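You operate a simulated robot arm through the tools that you are given. There is no shell and no other tool.

The job below is to be done with a simulated robot arm. You get a single attempt, and the scene is never put back.

Task
Wax the dull patch on the dresser with the pink pad.
Fine: the wax is in the yellow jar; close it again and put the pad back where it lay. A coat counts when it lies all over at full strength: go over it till it gets no stronger.

The check looks at the end state, three seconds after you hand in, the way a careful person would. Anything else that was tipped, shoved, dropped, spilled or broken makes it a failure.

Robot
A 7-joint arm with a two-finger parallel gripper, fixed in place. Base frame: the origin is at the foot of the arm, x ahead of it, y to its left, z up; the work surface is at about z = 0.8. Lengths are in m, angles in degrees, forces in N, time in s.
With the tool pointing down near the work surface it reaches from about 0.24 to 0.68 m from the base axis. Its first joint turns from -66.0 to 66.0 degrees. Payload 2.4 kg.
Tool frame: the origin (TCP) lies between the finger pads and is the grasp point; the fingertips stand 0.03 m ahead of it; z points along the fingers, y is the line along which they close. The gripper opens to 0.094 m. The fingers are 0.028 m wide and 0.01 m thick; the gripper's body (0.05 by 0.096 m) begins 0.055 m behind the TCP.
Orientation is that of the tool frame in the base frame, as [roll, pitch, yaw] about the fixed x, y, z axes, in that order (R = Rz(yaw) Ry(pitch) Rx(roll)). With the fingers straight down and closing along the base's y, the tool's x points along the base's -x, its y along +y and its z along -z.

Tools
- The arm moves only by the tool send_rows. Its argument "commands" is text: rows parted by semicolons, each of 7 numbers parted by spaces: the turn, a rotation vector about the tool's x, y, z in rad, then the shift along the tool's x, y, z in m, then the gripper command, from -1 (shut) to 1 (fully open), values between in proportion. In form: wx wy wz x y z gripper; .... A call has 1 to 20 rows; each row is the pose to reach, as a shift and turn from the pose commanded when the call began, along the tool's axes at that moment. A row lasts 0.2 s, in which the tool goes at most 0.05 m and 8.6 degrees; a call with a longer step from one row to the next is refused whole, and so is a gripper value outside its range. Where a pose cannot be reached the arm comes as near as it can. A force on the tool above 50 N (or 10 N above the force at the start of the call, whichever is more), or a blocked arm, ends the call early, and 0.2 s more pass. The fingers move at their own pace (about 0.153 m/s each) and stop on an object; they squeeze with about 22 N. The grip force told is the motor's: it shows also when the fingers shut on nothing. Time passes only in rows, and 0.2 s behind the last, so rows that repeat a pose let the fingers close. It gives the time, the measured TCP pose, the force on the tool (base axes), the opening and the grip force at its end, in the units of the frame above (readings bear some noise), with the torque about the TCP (base axes, N m) and any sound that the robot's microphone picked up.
- Cameras (640 x 400 px; columns grow to the right, rows downward): "scene" is fixed at [0.0449, 0.5096, 1.4319]; the picture's right is [-0.52, -0.85, 0.00], its down [-0.64, 0.39, -0.66] and it looks along [0.57, -0.35, -0.75] (base axes); focal length 338 px, centre (320, 200). "wrist" rides on the gripper at [0.076, 0.014, -0.103] in the tool frame; the picture's right is [-0.18, 0.98, 0.00], its down [-0.75, -0.14, -0.64] and it looks along [-0.63, -0.12, 0.77] (tool axes); focal length 243 px, centre (320, 200). There is no depth. A picture from a camera that has moved, and an enlarged one, comes with that camera's place and axes in the base frame and with its lens. The place of the scene camera against the robot may be out by one fixed shift of up to 0.018 m in any direction.
- get_image(camera): a new picture of that camera. No time passes.
- inspect(camera, box): a new picture of the part [left, top, right, bottom] of that camera's present view, enlarged. No time passes.
- sign_off(): hands the job in; it is judged then, once.

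Nothing tells you positions but the pictures and the camera data. Unless the task says otherwise, let go and move clear before handing in.

The tools are called after "Request:" as a command line: name --argument value ..., lists and objects as JSON in quotes. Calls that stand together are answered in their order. send_rows: Moves the arm, as the interface text tells. Its arguments: {"type":"object","properties":{"commands":{"type":"string"}},"required":["commands"]} The other tools are called the same way: get_image (camera) takes a picture; inspect (camera, box) takes an enlarged picture of a part of a camera's view; sign_off () hands the job in.

At the start:

```text
time_s: 0.0
position: [0.4094, -0.0793, 1.0697]
tool_rot: [-179.9, 0.0, -180.0]
wrist_force: [0.2, 0.1, -0.7]
moment: [0.03, -0.01, 0.0]
opening: 0.0938
finger_force: 0.1
```

scene: 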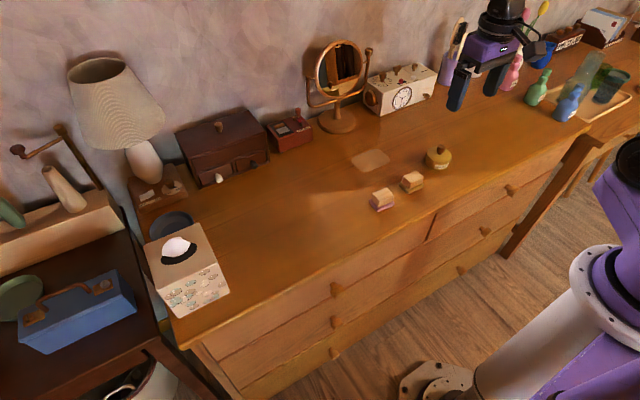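
wrist: 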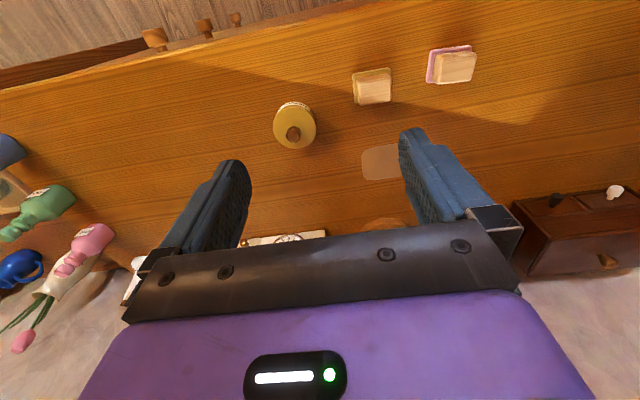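

I see a dresser with a dull patch, a yellow jar with a knobbed lid, and two pads with wooden backs, one pink-based and one yellow-based. I'll take enlarged views before moving.

Request:
inspect --camera "scene" --box '[330, 130, 480, 224]'

Request:
inspect --camera "wrist" --box '[240, 30, 500, 192]'

```text
4.26 times, centred on (405, 177) of scene
camera zoom: at [0.0449, 0.5096, 1.4319], right [-0.52, -0.85, 0.0], down [-0.64, 0.39, -0.66], along [0.57, -0.35, -0.75], focal length 1441 px, centre (-42, 298)
```

zoom: 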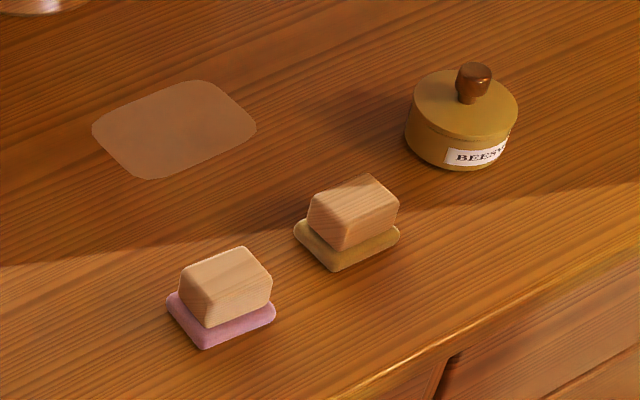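

```text
2.46 times, centred on (370, 111) of wrist
camera zoom: at [0.3334, -0.0655, 1.1716], right [0.18, 0.98, 0.0], down [0.75, -0.14, 0.64], along [0.63, -0.12, -0.77], focal length 597 px, centre (197, 419)
```

zoom: 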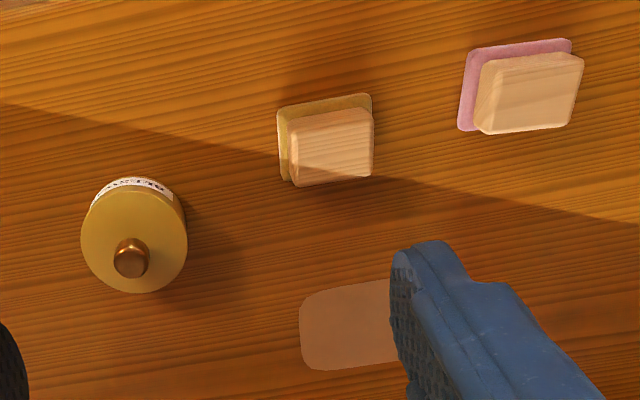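

The jar is near (0.472, -0.130), with the lid top at about z 0.83 and the knob top at about 0.86. The pink pad is near (0.43, 0.085), and the patch is near (0.575, 0.01). Next I move above the jar for a closer view.

Request:
send_rows --commands "0 0 0 -0.0125 -0.0101 0.024 1;0 0 0 -0.025 -0.0203 0.048 1;0 0 0 -0.0376 -0.0304 0.072 1;0 0 0 -0.05 -0.0406 0.096 1;0 0 0 -0.0626 -0.0507 0.12 1;0 0 0 -0.0626 -0.0507 0.12 1"

Request:
get_image --camera "wrist"

Request:
get_image --camera "scene"

```text
time_s: 1.4
position: [0.4719, -0.1312, 0.9486]
tool_rot: [179.9, 0.1, -180.0]
wrist_force: [-0.2, -0.7, -0.5]
moment: [0.01, 0.0, -0.03]
opening: 0.0944
finger_force: 0.1
```

```text
taken
camera wrist: at [0.3958, -0.116, 1.0508], right [0.18, 0.98, 0.0], down [0.75, -0.14, 0.64], along [0.63, -0.12, -0.77], focal length 243 px, centre (320, 200)
```

wrist: 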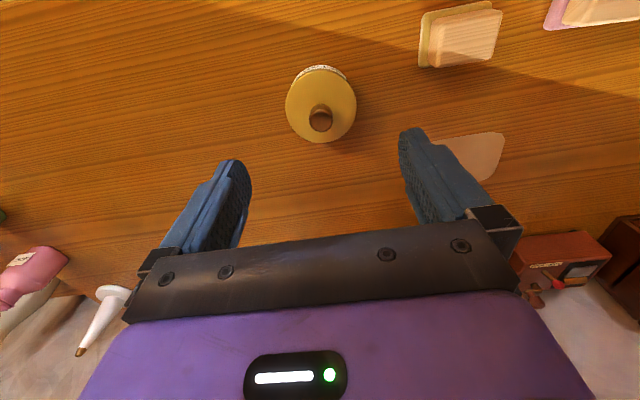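

```text
taken
```

scene: 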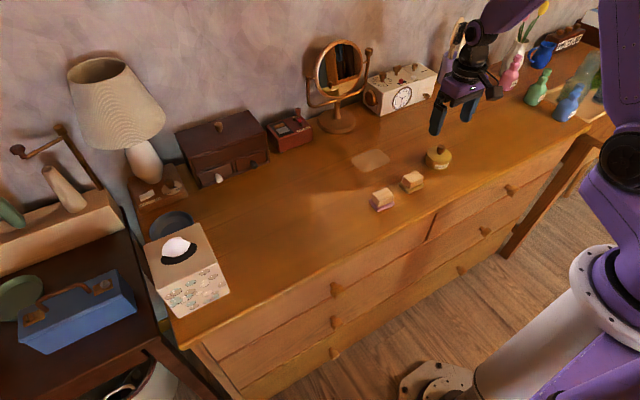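

Request:
inspect --camera "wrist" --box '[240, 50, 400, 150]'

Request:
inspect --camera "wrist" --box '[380, 0, 640, 200]'

Request:
inspect --camera "scene" --box '[400, 120, 480, 180]'

```text
4.00 times, centred on (320, 100) of wrist
camera zoom: at [0.3958, -0.116, 1.0508], right [0.18, 0.98, 0.0], down [0.75, -0.14, 0.64], along [0.63, -0.12, -0.77], focal length 970 px, centre (320, 600)
```

zoom: 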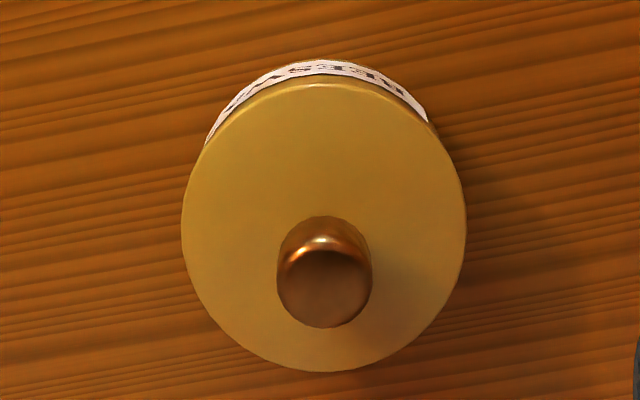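

```text
2.00 times, centred on (510, 100) of wrist
camera zoom: at [0.3958, -0.116, 1.0508], right [0.18, 0.98, 0.0], down [0.75, -0.14, 0.64], along [0.63, -0.12, -0.77], focal length 485 px, centre (-60, 400)
```

zoom: 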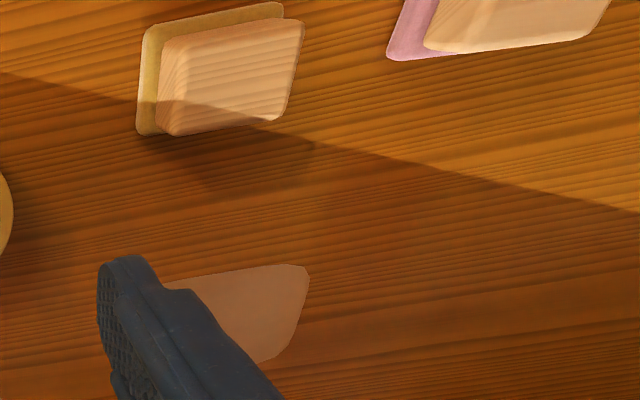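

```text
6.67 times, centred on (440, 150) of scene
camera zoom: at [0.0449, 0.5096, 1.4319], right [-0.52, -0.85, 0.0], down [-0.64, 0.39, -0.66], along [0.57, -0.35, -0.75], focal length 2257 px, centre (-480, 533)
```

zoom: 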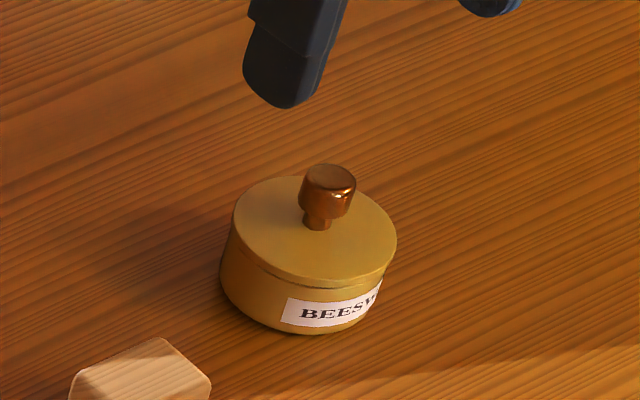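

The gripper is centred over the lid knob, which is about 19 mm wide with its top near z 0.863. I'll descend so the tips stay just above the lid and close on the knob.

Request:
send_rows --commands "0 0 0 0.0015 0 0.02 0;0 0 0 0.0015 0 0.04 0;0 0 0 0.0015 0 0.06 0;0 0 0 0.0015 0 0.072 0;0 0 0 0.0015 0 0.081 0;0 0 0 0.0015 0 0.081 0;0 0 0 0.0015 0 0.081 -0.5;0 0 0 0.0015 0 0.081 -1;0 0 0 0.0015 0 0.081 -1;0 0 0 0.0015 0 0.081 -1"

Request:
inspect --camera "scene" --box '[400, 110, 496, 170]'

Request:
get_image --camera "wrist"

```text
time_s: 3.6
position: [0.47, -0.1294, 0.868]
tool_rot: [179.9, -0.1, 180.0]
wrist_force: [0.2, 0.0, -0.6]
moment: [-0.01, 0.02, -0.02]
opening: 0.0185
finger_force: 21.9
heard: snap
```

```text
6.67 times, centred on (448, 140) of scene
camera zoom: at [0.0449, 0.5096, 1.4319], right [-0.52, -0.85, 0.0], down [-0.64, 0.39, -0.66], along [0.57, -0.35, -0.75], focal length 2257 px, centre (-533, 600)
```

zoom: 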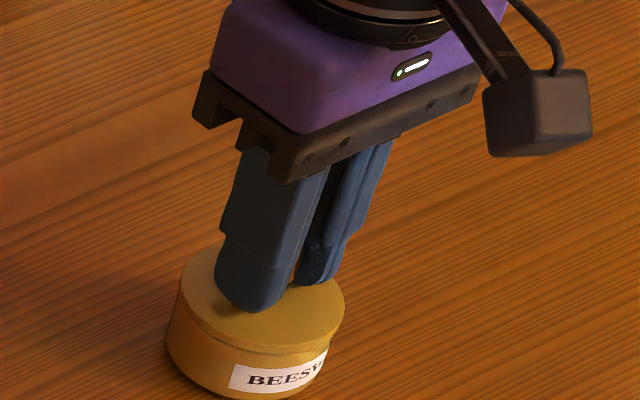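

```text
taken
camera wrist: at [0.3941, -0.1157, 0.9703], right [0.18, 0.98, 0.0], down [0.75, -0.14, 0.64], along [0.63, -0.12, -0.77], focal length 243 px, centre (320, 200)
```

wrist: 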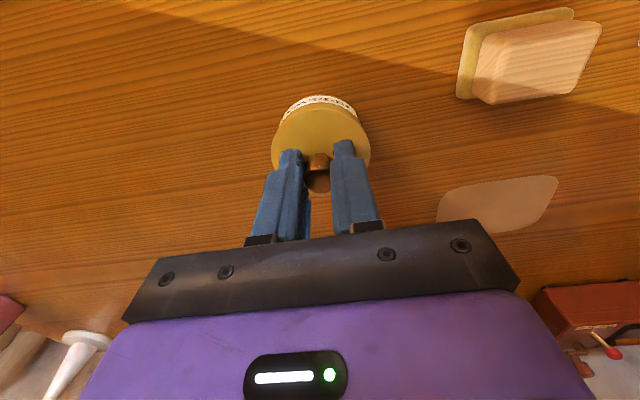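

The knob is gripped at an opening of 18.5 mm. I'll lift slightly to see whether the lid comes off or is screwed down.

Request:
send_rows --commands "0 0 0 0 0 -0.002 -1;0 0 0 0 0 -0.004 -1;0 0 0 0 0 -0.006 -1;0 0 0 0 0 -0.006 -1"

Request:
inspect --camera "scene" --box '[400, 110, 496, 170]'

```text
time_s: 4.6
position: [0.4693, -0.1303, 0.8732]
tool_rot: [179.9, 0.0, 180.0]
wrist_force: [-0.9, 0.6, -1.1]
moment: [0.01, 0.04, -0.01]
opening: 0.0185
finger_force: 21.8
```

```text
6.67 times, centred on (448, 140) of scene
camera zoom: at [0.0449, 0.5096, 1.4319], right [-0.52, -0.85, 0.0], down [-0.64, 0.39, -0.66], along [0.57, -0.35, -0.75], focal length 2257 px, centre (-533, 600)
```

zoom: 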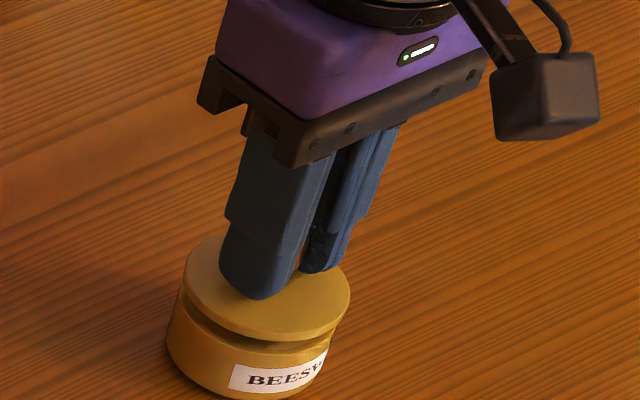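

The lid lifts freely and the jar stays put. I'll raise it further and look at the lid's underside depth and the jar.

Request:
send_rows --commands "0 0 0 0 0 -0.01 -1;0 0 0 0 0 -0.025 -1;0 0 0 0 0 -0.045 -1;0 0 0 0 0 -0.065 -1;0 0 0 0 0 -0.065 -1"

Request:
inspect --camera "scene" --box '[400, 100, 496, 180]'

Request:
get_image --camera "wrist"

Request:
get_image --camera "scene"

```text
time_s: 5.8
position: [0.4691, -0.1303, 0.9396]
tool_rot: [-180.0, -0.1, -179.9]
wrist_force: [0.0, -0.5, -0.6]
moment: [0.01, 0.01, -0.03]
opening: 0.0186
finger_force: 22.4
```

```text
5.00 times, centred on (448, 140) of scene
camera zoom: at [0.0449, 0.5096, 1.4319], right [-0.52, -0.85, 0.0], down [-0.64, 0.39, -0.66], along [0.57, -0.35, -0.75], focal length 1693 px, centre (-320, 500)
```

zoom: 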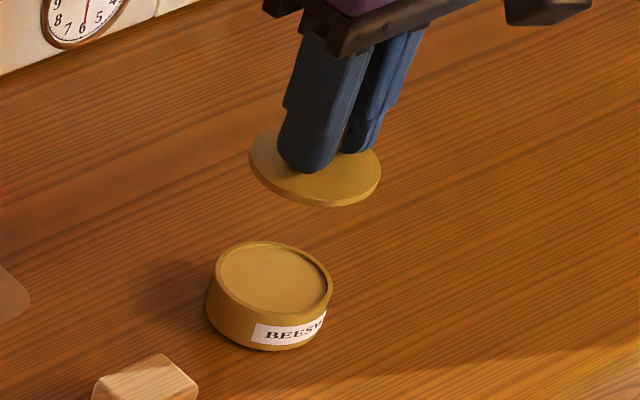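

```text
taken
camera wrist: at [0.3942, -0.1164, 1.0413], right [0.18, 0.98, 0.0], down [0.75, -0.14, 0.64], along [0.63, -0.12, -0.77], focal length 243 px, centre (320, 200)
```

wrist: 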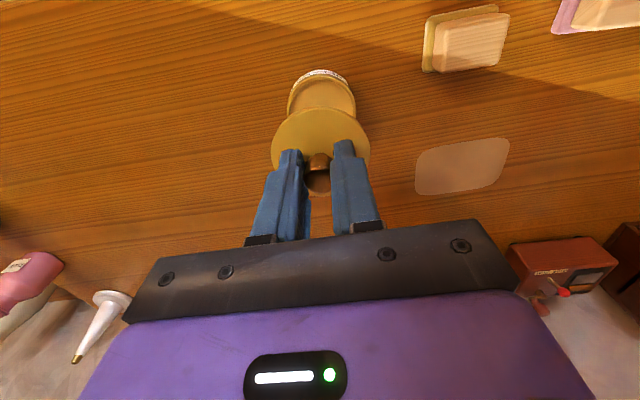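

```text
taken
```

scene: 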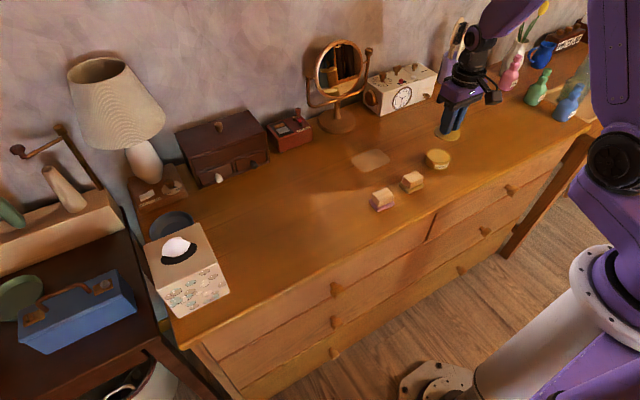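

The lid is a thin disc and the wax sits near the jar's rim. I'll take the lid to a clear spot around (0.46, -0.24) and lower it there.

Request:
send_rows --commands "0 0 0 0.002 -0.025 0 -1;0 0 0 0.004 -0.05 0 -1;0 0 0 0.006 -0.08 0 -1;0 0 0 0.009 -0.11 0 -1;0 0 0 0.009 -0.11 0.03 -1;0 0 0 0.009 -0.11 0.06 -1;0 0 0 0.009 -0.11 0.08 -1;0 0 0 0.009 -0.11 0.088 -1;0 0 0 0.009 -0.11 0.088 -1"

Request:
inspect --camera "scene" --box '[420, 100, 516, 180]'

Request:
get_image --camera "wrist"

```text
time_s: 7.8
position: [0.4614, -0.2413, 0.8494]
tool_rot: [-180.0, 0.0, 180.0]
wrist_force: [0.1, 0.2, -0.6]
moment: [0.0, 0.02, -0.03]
opening: 0.0184
finger_force: 22.2
```

```text
5.00 times, centred on (468, 140) of scene
camera zoom: at [0.0449, 0.5096, 1.4319], right [-0.52, -0.85, 0.0], down [-0.64, 0.39, -0.66], along [0.57, -0.35, -0.75], focal length 1693 px, centre (-420, 500)
```

zoom: 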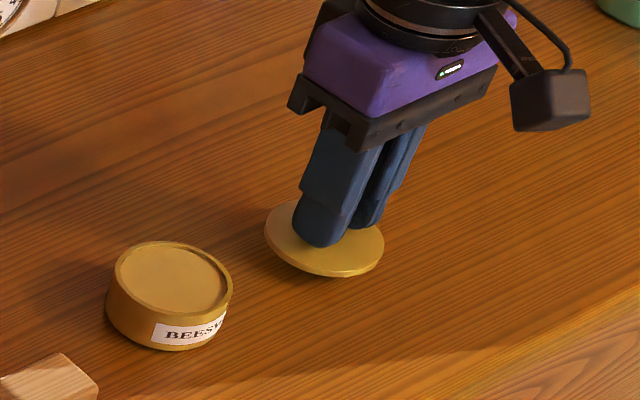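

```text
taken
camera wrist: at [0.3856, -0.2266, 0.9528], right [0.18, 0.98, 0.0], down [0.75, -0.14, 0.64], along [0.63, -0.12, -0.77], focal length 243 px, centre (320, 200)
```

wrist: 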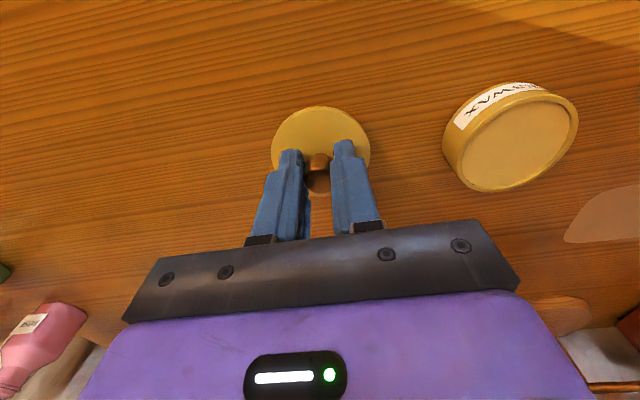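

No contact yet, so I'll keep lowering in small steps.

Request:
send_rows --commands "0 0 0 0 0 0.0015 -1;0 0 0 0 0 0.003 -1;0 0 0 0 0 0.0045 -1;0 0 0 0 0 0.006 -1;0 0 0 0 0 0.006 -1"

```text
time_s: 9.0
position: [0.4611, -0.2414, 0.845]
tool_rot: [-180.0, 0.0, -180.0]
wrist_force: [-0.4, -0.3, -0.9]
moment: [-0.01, -0.02, 0.02]
opening: 0.0188
finger_force: 22.2
```

Request:
send_rows --commands "0 0 0 0 0 0.001 -1;0 0 0 0 0 0.002 -1;0 0 0 0 0 0.003 -1;0 0 0 0 0 0.003 -1"

Request:
inspect --camera "scene" --box '[440, 110, 504, 170]'

```text
time_s: 10.0
position: [0.4606, -0.2402, 0.842]
tool_rot: [179.9, 0.0, -180.0]
wrist_force: [-0.4, -0.5, 0.1]
moment: [0.04, 0.01, 0.0]
opening: 0.0186
finger_force: 21.6
```

```text
6.67 times, centred on (472, 140) of scene
camera zoom: at [0.0449, 0.5096, 1.4319], right [-0.52, -0.85, 0.0], down [-0.64, 0.39, -0.66], along [0.57, -0.35, -0.75], focal length 2257 px, centre (-693, 600)
```

zoom: 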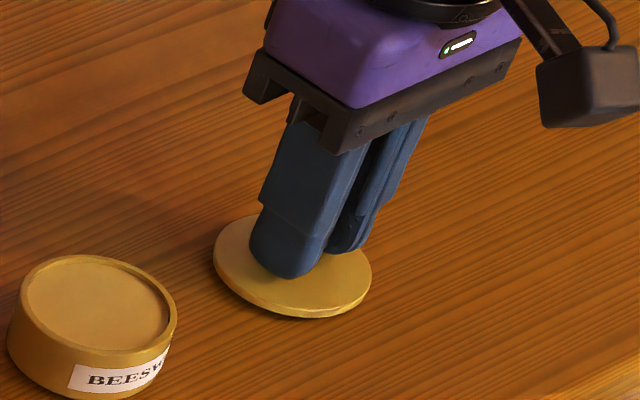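

Request:
send_rows --commands "0 0 0 0 0 0.001 -1;0 0 0 0 0 0.002 -1;0 0 0 0 0 0.003 -1;0 0 0 0 0 0.003 -1"

```text
time_s: 11.0
position: [0.4618, -0.2418, 0.8384]
tool_rot: [-180.0, 0.0, 180.0]
wrist_force: [-1.6, 0.4, 3.3]
moment: [0.01, -0.01, -0.03]
opening: 0.0187
finger_force: 22.4
```

There's about 3 N of contact, so the lid is down. I'll open moderately and rise.

Request:
send_rows --commands "0 0 0 0 0 0 -0.4;0 0 0 0 0 0 0;0 0 0 0 0 0 0;0 0 0 0 0 -0.02 0;0 0 0 0 0 -0.05 0;0 0 0 0 0 -0.1 0;0 0 0 0 0 -0.14 0;0 0 0 0 0 -0.14 0"

Request:
get_image --camera "wrist"

Request:
inspect --camera "scene" --box '[340, 120, 500, 220]'

```text
time_s: 12.8
position: [0.4617, -0.2412, 0.9791]
tool_rot: [179.9, -0.1, 180.0]
wrist_force: [0.6, 0.2, -1.2]
moment: [-0.02, 0.0, -0.01]
opening: 0.0473
finger_force: 0.1
```

```text
taken
camera wrist: at [0.3862, -0.2262, 1.0817], right [0.18, 0.98, 0.0], down [0.75, -0.14, 0.64], along [0.63, -0.12, -0.77], focal length 243 px, centre (320, 200)
```

wrist: 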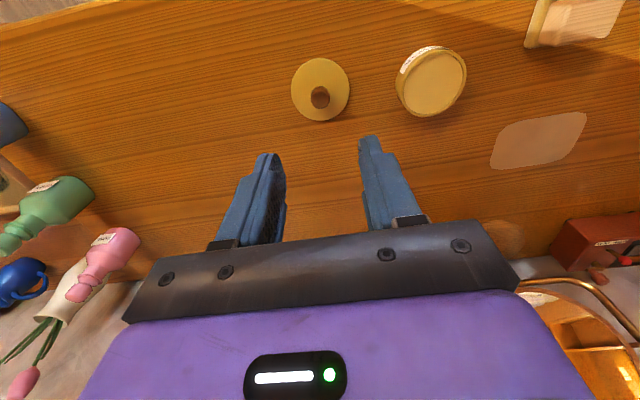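

```text
4.00 times, centred on (420, 170) of scene
camera zoom: at [0.0449, 0.5097, 1.4319], right [-0.52, -0.85, 0.0], down [-0.64, 0.39, -0.66], along [0.57, -0.35, -0.75], focal length 1354 px, centre (-80, 320)
```

zoom: 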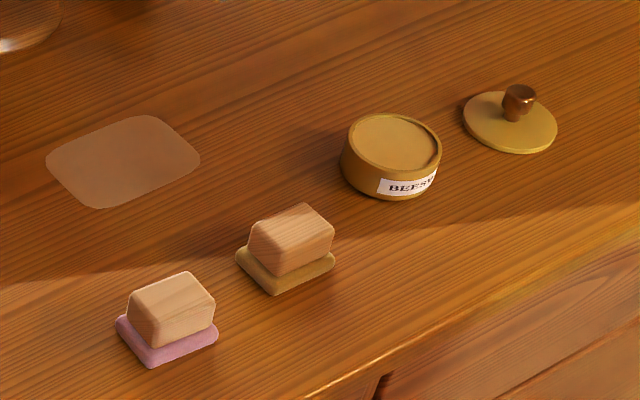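

The lid lies flat and the jar is open. Before moving on I'll zoom in on the patch, and then move above the pink pad.

Request:
inspect --camera "wrist" --box '[380, 40, 620, 190]'

Request:
send_rows --commands "0 0 0 0.003 0.035 0 0;0 0 0 0.006 0.075 0 0;0 0 0 0.01 0.115 0 0;0 0 0 0.014 0.155 0 0;0 0 0 0.018 0.195 0 0.3;0 0 0 0.022 0.235 0 0.3;0 0 0 0.026 0.275 0 0.3;0 0 0 0.03 0.305 0 0.5;0 0 0 0.031 0.325 0 0.5;0 0 0 0.031 0.325 0 0.5"

Request:
get_image --camera "wrist"

```text
2.67 times, centred on (500, 115) of wrist
camera zoom: at [0.3862, -0.2262, 1.0817], right [0.18, 0.98, 0.0], down [0.75, -0.14, 0.64], along [0.63, -0.12, -0.77], focal length 647 px, centre (-160, 427)
```

zoom: 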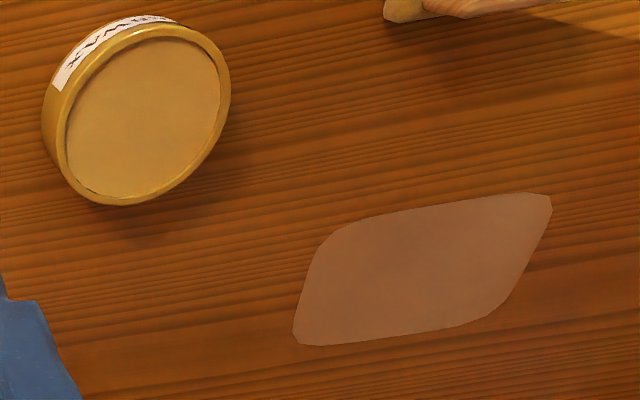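

```text
time_s: 15.0
position: [0.4305, 0.0845, 0.9798]
tool_rot: [-180.0, -0.1, -180.0]
wrist_force: [0.1, 0.2, 0.1]
moment: [0.04, 0.03, -0.02]
opening: 0.0706
finger_force: 0.1
```

```text
taken
camera wrist: at [0.355, 0.0995, 1.0826], right [0.18, 0.98, 0.0], down [0.75, -0.14, 0.64], along [0.63, -0.12, -0.77], focal length 243 px, centre (320, 200)
```

wrist: 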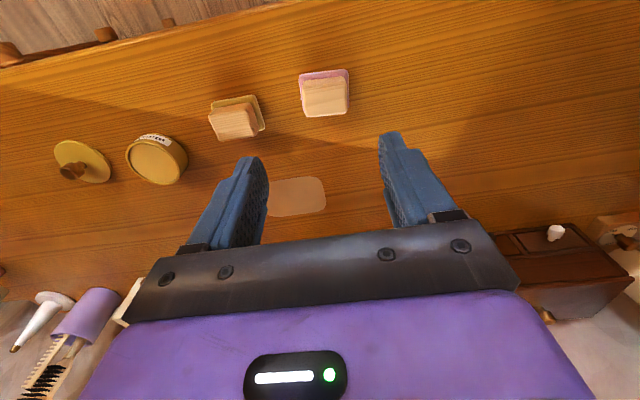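

Request:
inspect --camera "wrist" --box '[200, 55, 400, 180]'

Request:
inspect --camera "wrist" --box '[240, 140, 400, 240]'

Request:
inspect --camera "scene" --box '[340, 130, 430, 220]'

```text
3.20 times, centred on (300, 118) of wrist
camera zoom: at [0.355, 0.0995, 1.0826], right [0.18, 0.98, 0.0], down [0.75, -0.14, 0.64], along [0.63, -0.12, -0.77], focal length 776 px, centre (384, 464)
```

zoom: 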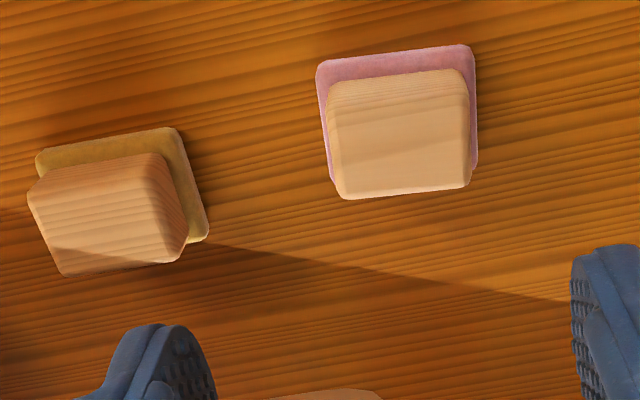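

```text
4.00 times, centred on (320, 190) of wrist
camera zoom: at [0.355, 0.0995, 1.0826], right [0.18, 0.98, 0.0], down [0.75, -0.14, 0.64], along [0.63, -0.12, -0.77], focal length 970 px, centre (320, 240)
```

zoom: 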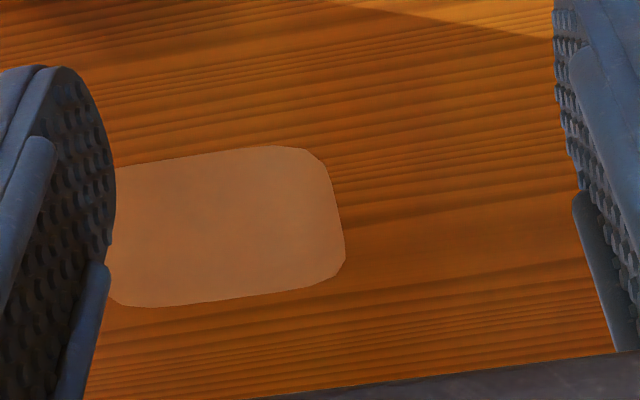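

```text
4.44 times, centred on (385, 175) of scene
camera zoom: at [0.0449, 0.5097, 1.4319], right [-0.52, -0.85, 0.0], down [-0.64, 0.39, -0.66], along [0.57, -0.34, -0.75], focal length 1505 px, centre (31, 311)
```

zoom: 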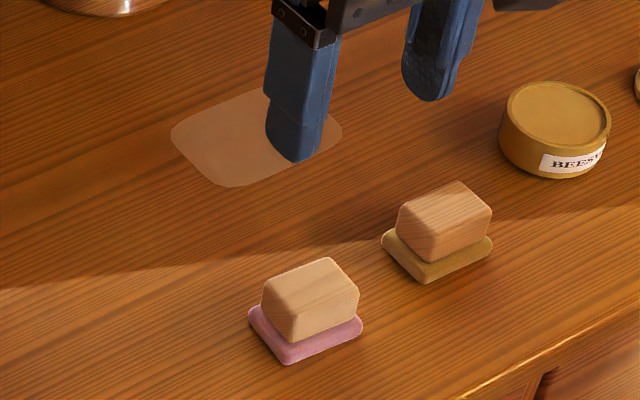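

Request:
inspect --camera "scene" --box '[362, 180, 402, 216]'

Request:
inspect --camera "wrist" --box '[284, 55, 364, 130]'

Request:
inspect --camera "wrist" --box '[110, 120, 200, 195]'

```text
11.11 times, centred on (382, 198) of scene
camera zoom: at [0.0449, 0.5097, 1.4319], right [-0.52, -0.85, 0.0], down [-0.64, 0.39, -0.66], along [0.57, -0.34, -0.75], focal length 3762 px, centre (-369, 222)
```

zoom: 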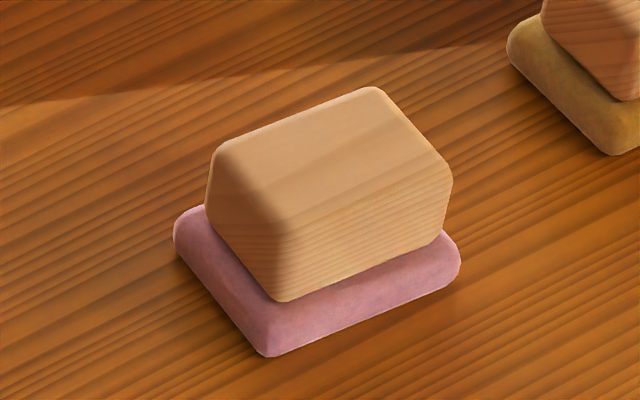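

```text
5.33 times, centred on (324, 92) of wrist
camera zoom: at [0.355, 0.0995, 1.0826], right [0.18, 0.98, 0.0], down [0.75, -0.14, 0.64], along [0.63, -0.12, -0.77], focal length 1294 px, centre (299, 773)
```

zoom: 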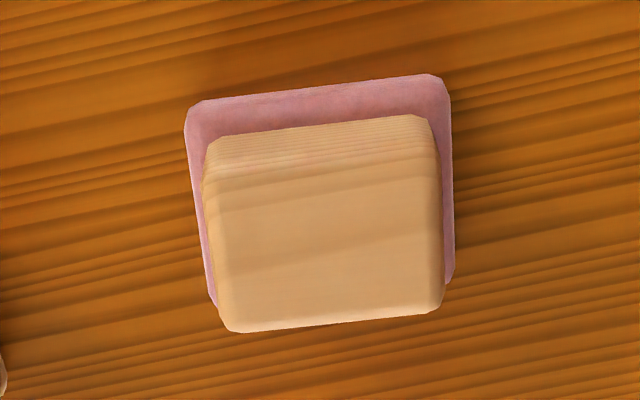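

```text
5.33 times, centred on (155, 158) of wrist
camera zoom: at [0.355, 0.0995, 1.0826], right [0.18, 0.98, 0.0], down [0.75, -0.14, 0.64], along [0.63, -0.12, -0.77], focal length 1294 px, centre (1200, 427)
```

zoom: 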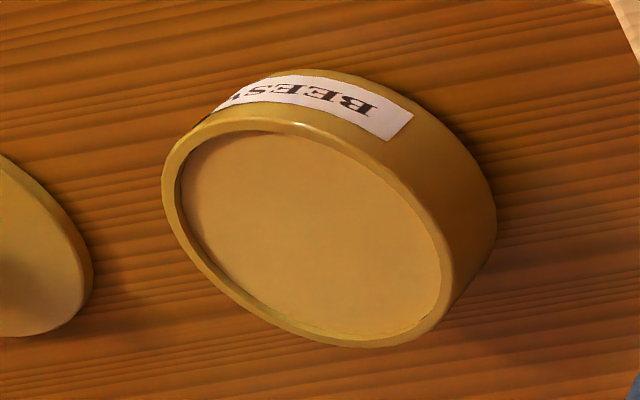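

The pink pad is about 51 × 41 mm, centred near (0.434, 0.0895), and turned roughly -4.5° about vertical. Its wooden block spans about z 0.808–0.833. I'll hover just above it, with the same turn, and check alignment.

Request:
send_rows --commands "0 0 0.04 -0.0035 0.0045 0.03 0.5;0 0 0.0785 -0.0035 0.0045 0.06 0.5;0 0 0.0785 -0.0035 0.0045 0.09 0.5;0 0 0.0785 -0.0035 0.0045 0.1 0.5;0 0 0.0785 -0.0035 0.0045 0.1 0.5"

Request:
get_image --camera "wrist"

Request:
inspect --camera "scene" --box '[350, 150, 430, 220]'

```text
time_s: 16.2
position: [0.4339, 0.0892, 0.8787]
tool_rot: [180.0, 0.1, 175.4]
wrist_force: [-0.5, 0.0, -0.6]
moment: [0.01, 0.01, 0.0]
opening: 0.0707
finger_force: 0.1
```

```text
taken
camera wrist: at [0.3596, 0.1094, 0.9811], right [0.26, 0.97, 0.0], down [0.74, -0.2, 0.64], along [0.62, -0.17, -0.77], focal length 243 px, centre (320, 200)
```

wrist: 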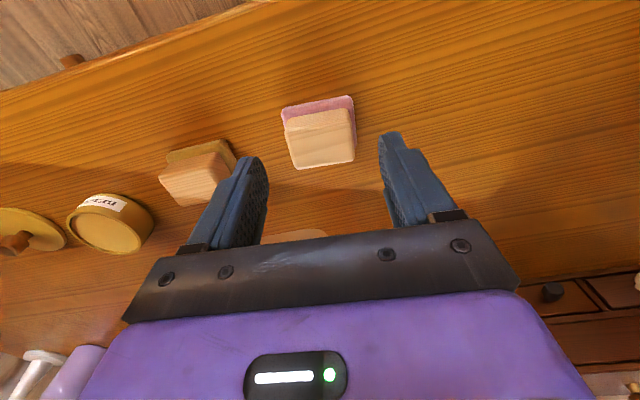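

```text
5.71 times, centred on (390, 185) of scene
camera zoom: at [0.0449, 0.5096, 1.4319], right [-0.52, -0.85, 0.0], down [-0.64, 0.39, -0.66], along [0.57, -0.35, -0.75], focal length 1934 px, centre (-80, 286)
```

zoom: 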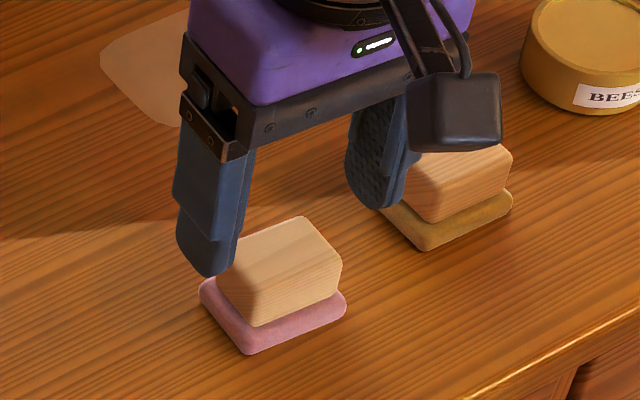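

Request:
inspect --camera "wrist" --box '[270, 85, 370, 175]'

```text
4.44 times, centred on (320, 130) of wrist
camera zoom: at [0.3596, 0.1094, 0.9811], right [0.26, 0.97, 0.0], down [0.74, -0.2, 0.64], along [0.62, -0.17, -0.77], focal length 1078 px, centre (320, 511)
```

zoom: 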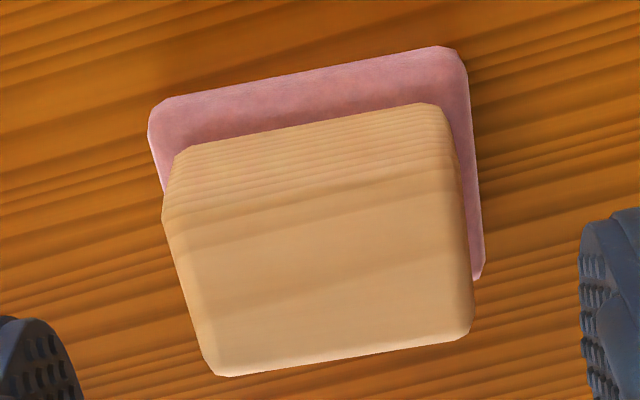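

The pad is parallel to the fingers and centred under the tool. I'll descend to TCP z ≈ 0.843 and close on the wooden block.

Request:
send_rows --commands "0 0 0 0 0.001 0.012 0.5;0 0 0 0 0.001 0.024 0.5;0 0 0 0 0.001 0.032 0.5;0 0 0 0 0.001 0.0365 0.5;0 0 0 0 0.001 0.0365 0.5;0 0 0 0 0.001 0.0365 0.2;0 0 0 0 0.001 0.0365 -0.05;0 0 0 0 0.001 0.0365 -0.3;0 0 0 0 0.001 0.0365 -1;0 0 0 0 0.001 0.0365 -1"

Request:
get_image --camera "wrist"

Request:
inspect --camera "scene" --box '[350, 160, 420, 220]'

```text
time_s: 18.4
position: [0.4342, 0.091, 0.843]
tool_rot: [180.0, 0.0, 175.5]
wrist_force: [-0.3, -0.2, -0.1]
moment: [0.0, 0.0, -0.01]
opening: 0.0429
finger_force: 22.5
```

```text
taken
camera wrist: at [0.3604, 0.1106, 0.9449], right [0.26, 0.97, 0.0], down [0.74, -0.2, 0.64], along [0.62, -0.17, -0.77], focal length 243 px, centre (320, 200)
```

wrist: 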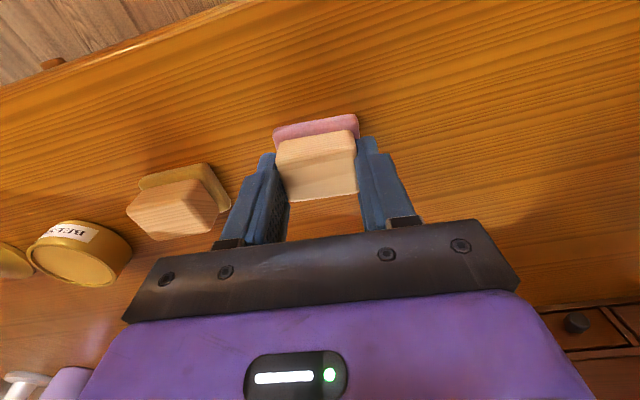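

```text
6.67 times, centred on (385, 190) of scene
camera zoom: at [0.0449, 0.5096, 1.4319], right [-0.52, -0.85, 0.0], down [-0.64, 0.39, -0.66], along [0.57, -0.35, -0.75], focal length 2257 px, centre (-113, 267)
```

zoom: 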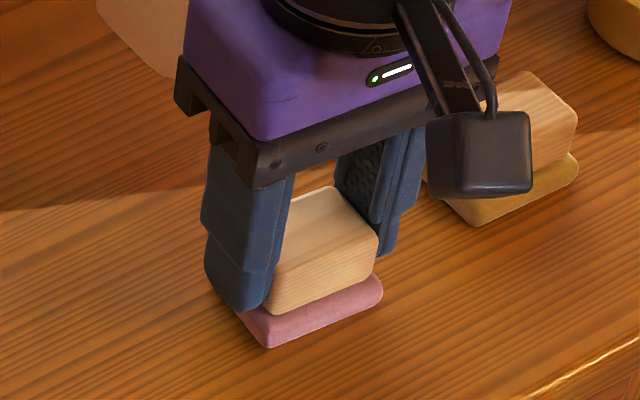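

The block is gripped, and its home pose is TCP (0.434, 0.0905, 0.843) at yaw 175.4. I'll lift straight up and square the tool to the base axes.

Request:
send_rows --commands "0 0 0 0 0 -0.01 -1;0 0 0 0 0 -0.03 -1;0 0 -0.03 0 0 -0.06 -1;0 0 -0.0785 0 0 -0.09 -1;0 0 -0.0785 0 0 -0.107 -1;0 0 -0.0785 0 0 -0.107 -1"

Request:
inspect --camera "scene" --box '[330, 120, 450, 220]'

```text
time_s: 19.8
position: [0.4336, 0.0897, 0.9507]
tool_rot: [-180.0, 0.0, -179.9]
wrist_force: [-0.5, -0.9, -0.4]
moment: [-0.02, -0.01, -0.02]
opening: 0.0429
finger_force: 22.1
```

```text
4.00 times, centred on (390, 170) of scene
camera zoom: at [0.0449, 0.5096, 1.4319], right [-0.52, -0.85, 0.0], down [-0.64, 0.39, -0.66], along [0.57, -0.35, -0.75], focal length 1354 px, centre (40, 320)
```

zoom: 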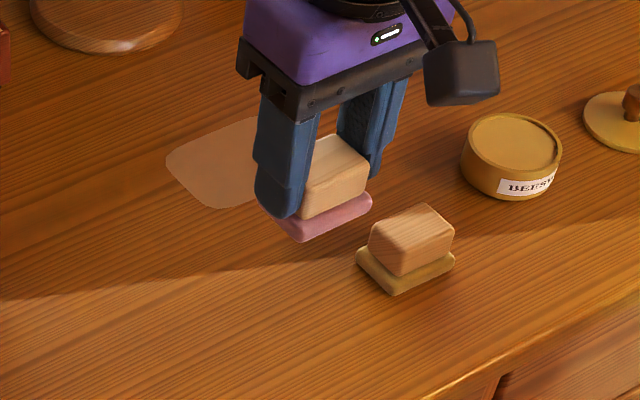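

Lifted cleanly. Next I move above the jar at (0.470, -0.1295).

Request:
send_rows --commands "0 0 0 -0.006 -0.035 0 -1;0 0 0 -0.012 -0.075 0 -1;0 0 0 -0.018 -0.115 0 -1;0 0 0 -0.026 -0.155 0 -1;0 0 0 -0.032 -0.19 0 -1;0 0 0 -0.036 -0.21 0 -1;0 0 0 -0.036 -0.22 0 -1;0 0 0 -0.036 -0.22 0 -1"

Request:
get_image --camera "wrist"

Request:
inspect --camera "wrist" --box '[260, 60, 380, 160]'

Request:
inspect --camera "scene" --box '[400, 100, 500, 180]'

```text
time_s: 21.6
position: [0.4699, -0.1306, 0.9491]
tool_rot: [-180.0, 0.1, 179.9]
wrist_force: [-0.2, 0.2, 0.2]
moment: [0.01, 0.0, 0.0]
opening: 0.0428
finger_force: 22.6
```

```text
taken
camera wrist: at [0.3933, -0.1162, 1.0518], right [0.18, 0.98, 0.0], down [0.75, -0.14, 0.64], along [0.63, -0.12, -0.77], focal length 243 px, centre (320, 200)
```

wrist: 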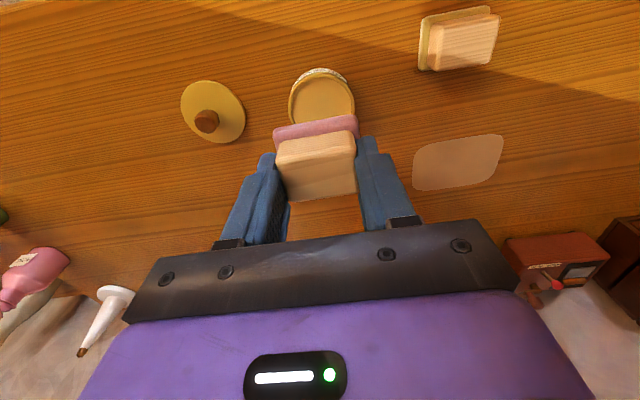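

```text
4.00 times, centred on (320, 110) of wrist
camera zoom: at [0.3933, -0.1162, 1.0518], right [0.18, 0.98, 0.0], down [0.75, -0.14, 0.64], along [0.63, -0.12, -0.77], focal length 970 px, centre (320, 560)
```

zoom: 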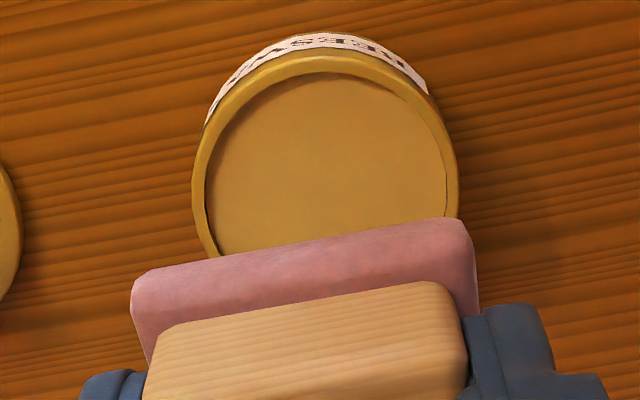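

```text
5.00 times, centred on (450, 140) of scene
camera zoom: at [0.0449, 0.5096, 1.4319], right [-0.52, -0.85, 0.0], down [-0.64, 0.39, -0.66], along [0.57, -0.35, -0.75], focal length 1693 px, centre (-330, 500)
```

zoom: 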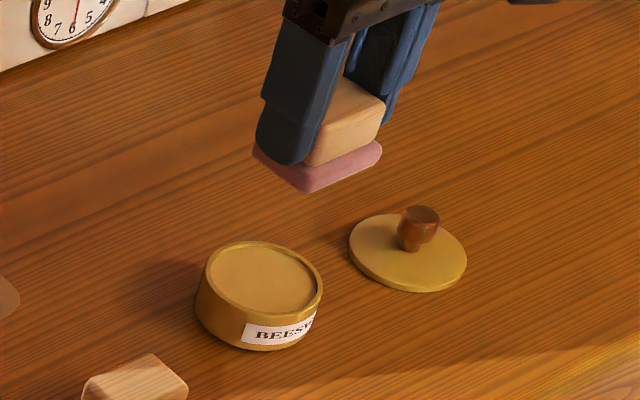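

The pad (51 × 41 mm) is slightly too big to sink flat into the jar's roughly 55 mm opening, and the wax sits just below the rim. I'll try lowering it flat and gently first, watching the force.

Request:
send_rows --commands "0 0 0 0.001 0 0.03 -1;0 0 0 0.001 0 0.055 -1;0 0 0 0.001 0 0.07 -1;0 0 0 0.001 0 0.075 -1;0 0 0 0.001 0 0.0765 -1;0 0 0 0.001 0 0.078 -1;0 0 0 0.001 0 0.078 -1"

Request:
inspect --camera "scene" --box '[410, 120, 490, 180]'

Request:
inspect --camera "wrist" --box '[250, 70, 390, 210]'

```text
time_s: 23.2
position: [0.4679, -0.1295, 0.8706]
tool_rot: [-179.9, 0.0, 180.0]
wrist_force: [0.3, -0.1, -0.4]
moment: [-0.01, 0.01, 0.01]
opening: 0.0429
finger_force: 21.8
```

```text
6.67 times, centred on (450, 150) of scene
camera zoom: at [0.0449, 0.5096, 1.4319], right [-0.52, -0.85, 0.0], down [-0.64, 0.39, -0.66], along [0.57, -0.35, -0.75], focal length 2257 px, centre (-547, 533)
```

zoom: 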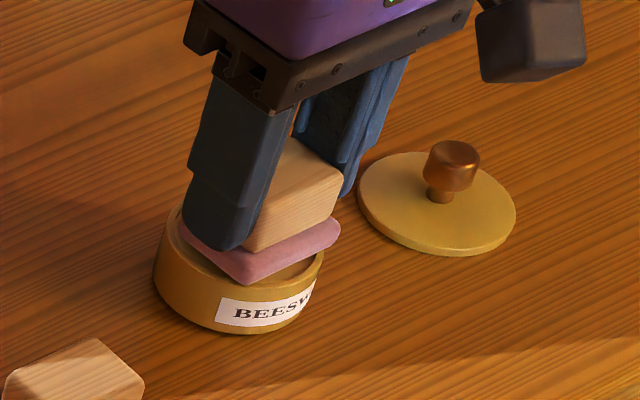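

```text
2.86 times, centred on (320, 140) of wrist
camera zoom: at [0.393, -0.1156, 0.974], right [0.18, 0.98, 0.0], down [0.75, -0.14, 0.64], along [0.63, -0.12, -0.77], focal length 693 px, centre (320, 371)
```

zoom: 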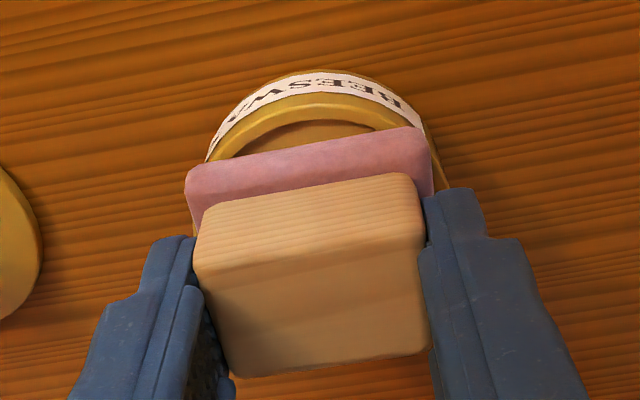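

Request:
send_rows --commands "0 0 0 0 0 0.001 -1;0 0 0 0 0 0.002 -1;0 0 0 0 0 0.003 -1;0 0 0 0 0 0.003 -1"

```text
time_s: 24.2
position: [0.4688, -0.1299, 0.8706]
tool_rot: [-180.0, 0.2, -180.0]
wrist_force: [-8.3, 2.7, 36.8]
moment: [-0.26, 0.2, -0.03]
opening: 0.0428
finger_force: 22.3
```

The pad is pressing on something at about 37 N, probably the rim. I'll ease off, lift, and look for any sign of wax being taken.

Request:
send_rows --commands "0 0 0 0 0 -0.002 -1;0 0 0 0 0 -0.01 -1;0 0 0 0 0 -0.03 -1;0 0 0 0 0 -0.06 -1;0 0 0 0 0 -0.08 -1;0 0 0 0 0 -0.08 -1"

Request:
inspect --camera "wrist" --box '[260, 60, 380, 160]'

Request:
inspect --camera "scene" --box '[410, 100, 490, 180]'

```text
time_s: 25.6
position: [0.4681, -0.1296, 0.9483]
tool_rot: [180.0, 0.0, -180.0]
wrist_force: [-0.1, 0.0, -0.6]
moment: [0.0, -0.01, 0.03]
opening: 0.0431
finger_force: 21.8
```

```text
4.00 times, centred on (320, 110) of wrist
camera zoom: at [0.3929, -0.1159, 1.0507], right [0.18, 0.98, 0.0], down [0.75, -0.14, 0.64], along [0.63, -0.12, -0.77], focal length 970 px, centre (320, 560)
```

zoom: 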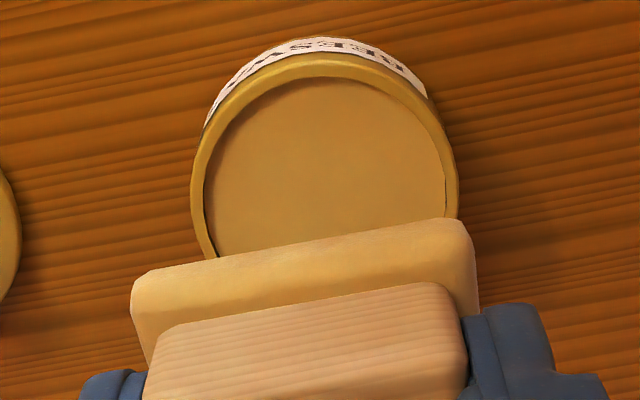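

```text
5.00 times, centred on (450, 140) of scene
camera zoom: at [0.0449, 0.5096, 1.4319], right [-0.52, -0.85, 0.0], down [-0.64, 0.39, -0.66], along [0.57, -0.35, -0.75], focal length 1693 px, centre (-330, 500)
```

zoom: 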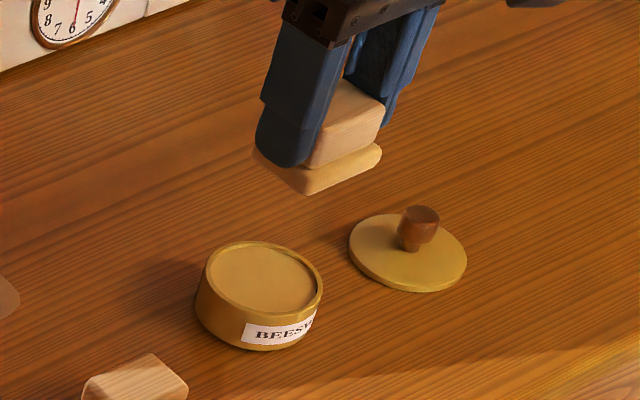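

The pad has turned yellow, so it's loaded with wax. The patch spans x ≈ 0.541–0.610 and y ≈ -0.037–0.063. I'll move above its near-right corner and lower to just over the surface.

Request:
send_rows --commands "0 0 0 -0.022 0.029 0 -1;0 0 0 -0.045 0.058 0 -1;0 0 0 -0.067 0.087 0 -1;0 0 0 -0.089 0.1165 0 -1;0 0 0 -0.089 0.1165 0.04 -1;0 0 0 -0.089 0.1165 0.075 -1;0 0 0 -0.089 0.1165 0.095 -1;0 0 0 -0.089 0.1165 0.1 -1;0 0 0 -0.089 0.1165 0.1 -1"

Request:
get_image --camera "wrist"

Request:
inspect --camera "scene" --box '[330, 110, 430, 190]'

```text
time_s: 27.6
position: [0.5554, -0.0136, 0.8476]
tool_rot: [-179.9, 0.0, 180.0]
wrist_force: [-0.7, -0.5, 0.1]
moment: [0.0, -0.03, 0.01]
opening: 0.0431
finger_force: 22.2
```

```text
taken
camera wrist: at [0.4815, 0.0011, 0.9504], right [0.18, 0.98, 0.0], down [0.75, -0.14, 0.64], along [0.63, -0.12, -0.77], focal length 243 px, centre (320, 200)
```

wrist: 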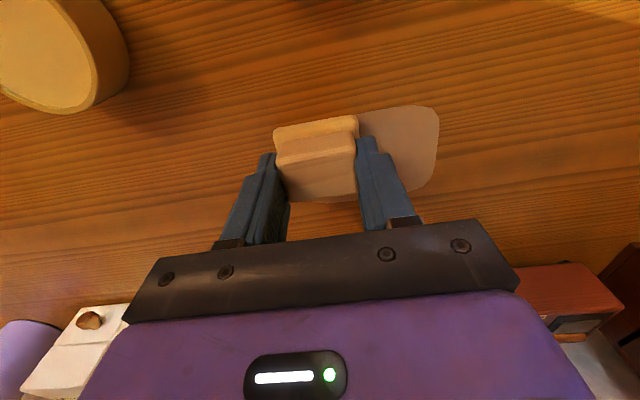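

```text
5.00 times, centred on (380, 150) of scene
camera zoom: at [0.0449, 0.5096, 1.4319], right [-0.52, -0.85, 0.0], down [-0.64, 0.39, -0.66], along [0.57, -0.35, -0.75], focal length 1693 px, centre (20, 450)
```

zoom: 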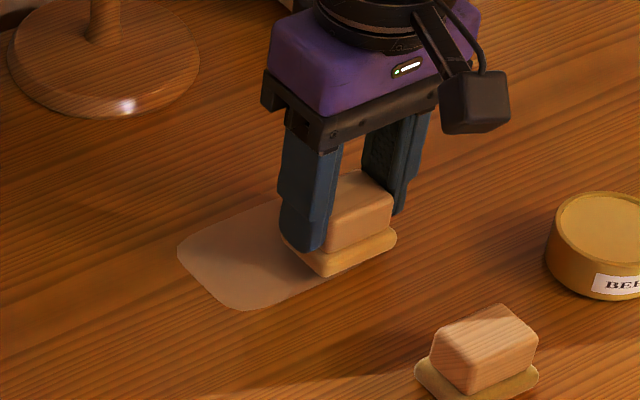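

The pad is over the patch corner. I'll lower until there's light contact.

Request:
send_rows --commands "0 0 0 0 0 0.002 -1;0 0 0 0 0 0.004 -1;0 0 0 0 0 0.005 -1;0 0 0 0 0 0.006 -1;0 0 0 0 0 0.006 -1"

```text
time_s: 28.8
position: [0.558, -0.0128, 0.8424]
tool_rot: [-180.0, 0.0, -180.0]
wrist_force: [0.3, 0.0, -1.3]
moment: [-0.03, -0.01, -0.01]
opening: 0.043
finger_force: 22.2
```

Request:
send_rows --commands "0 0 0 0 0 0.0005 -1;0 0 0 0 0 0.001 -1;0 0 0 0 0 0.0015 -1;0 0 0 0 0 0.0015 -1"

```text
time_s: 29.8
position: [0.5576, -0.013, 0.8417]
tool_rot: [180.0, 0.1, 179.9]
wrist_force: [-7.4, -0.4, 22.6]
moment: [0.01, 0.33, 0.01]
opening: 0.043
finger_force: 22.0
```

Contact begins near TCP z 0.8428. I'll ease off to about 10–15 N and make back-and-forth strokes over the whole patch.

Request:
send_rows --commands "0 0 0 0 0 -0.0006 -1;0 0 0 0 0.012 -0.0006 -1;0 0 0 0 0.026 -0.0006 -1;0 0 0 0 0.04 -0.0006 -1;0 0 0 0 0.053 -0.0006 -1;0 0 0 -0.009 0.053 -0.0006 -1;0 0 0 -0.018 0.053 -0.0006 -1;0 0 0 -0.018 0.04 -0.0006 -1;0 0 0 -0.018 0.026 -0.0006 -1;0 0 0 -0.018 0.012 -0.0006 -1;0 0 0 -0.018 0 -0.0006 -1;0 0 0 -0.027 0 -0.0006 -1;0 0 0 -0.035 0 -0.0006 -1;0 0 0 -0.035 0.012 -0.0006 -1;0 0 0 -0.035 0.026 -0.0006 -1;0 0 0 -0.035 0.04 -0.0006 -1;0 0 0 -0.035 0.053 -0.0006 -1;0 0 0 -0.035 0.053 -0.0006 -1"

Request:
get_image --camera "wrist"

Request:
inspect --camera "scene" --box '[330, 110, 430, 190]'

```text
time_s: 33.6
position: [0.5924, 0.0381, 0.8419]
tool_rot: [180.0, 0.0, 179.9]
wrist_force: [1.0, -3.9, 10.5]
moment: [-0.13, -0.05, -0.01]
opening: 0.043
finger_force: 22.3
```

```text
taken
camera wrist: at [0.5175, 0.0536, 0.9444], right [0.18, 0.98, 0.0], down [0.75, -0.14, 0.64], along [0.63, -0.12, -0.77], focal length 243 px, centre (320, 200)
```

wrist: 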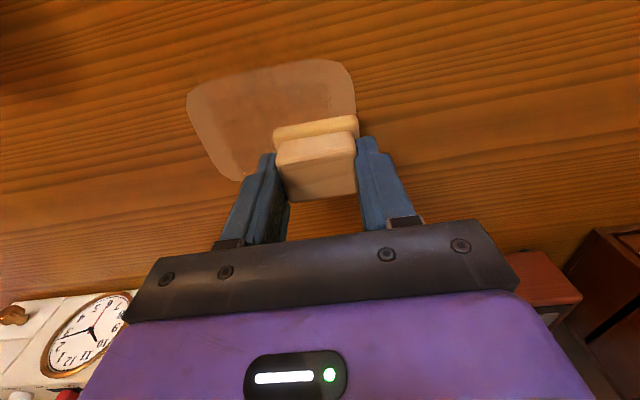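

```text
5.00 times, centred on (380, 150) of scene
camera zoom: at [0.0447, 0.5096, 1.4319], right [-0.52, -0.85, 0.0], down [-0.64, 0.39, -0.66], along [0.57, -0.34, -0.75], focal length 1693 px, centre (20, 450)
```

zoom: 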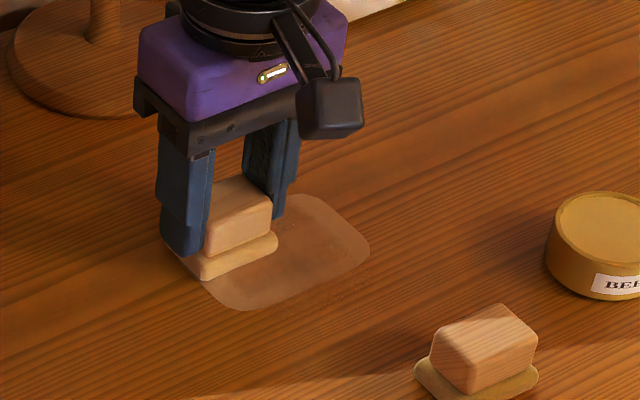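

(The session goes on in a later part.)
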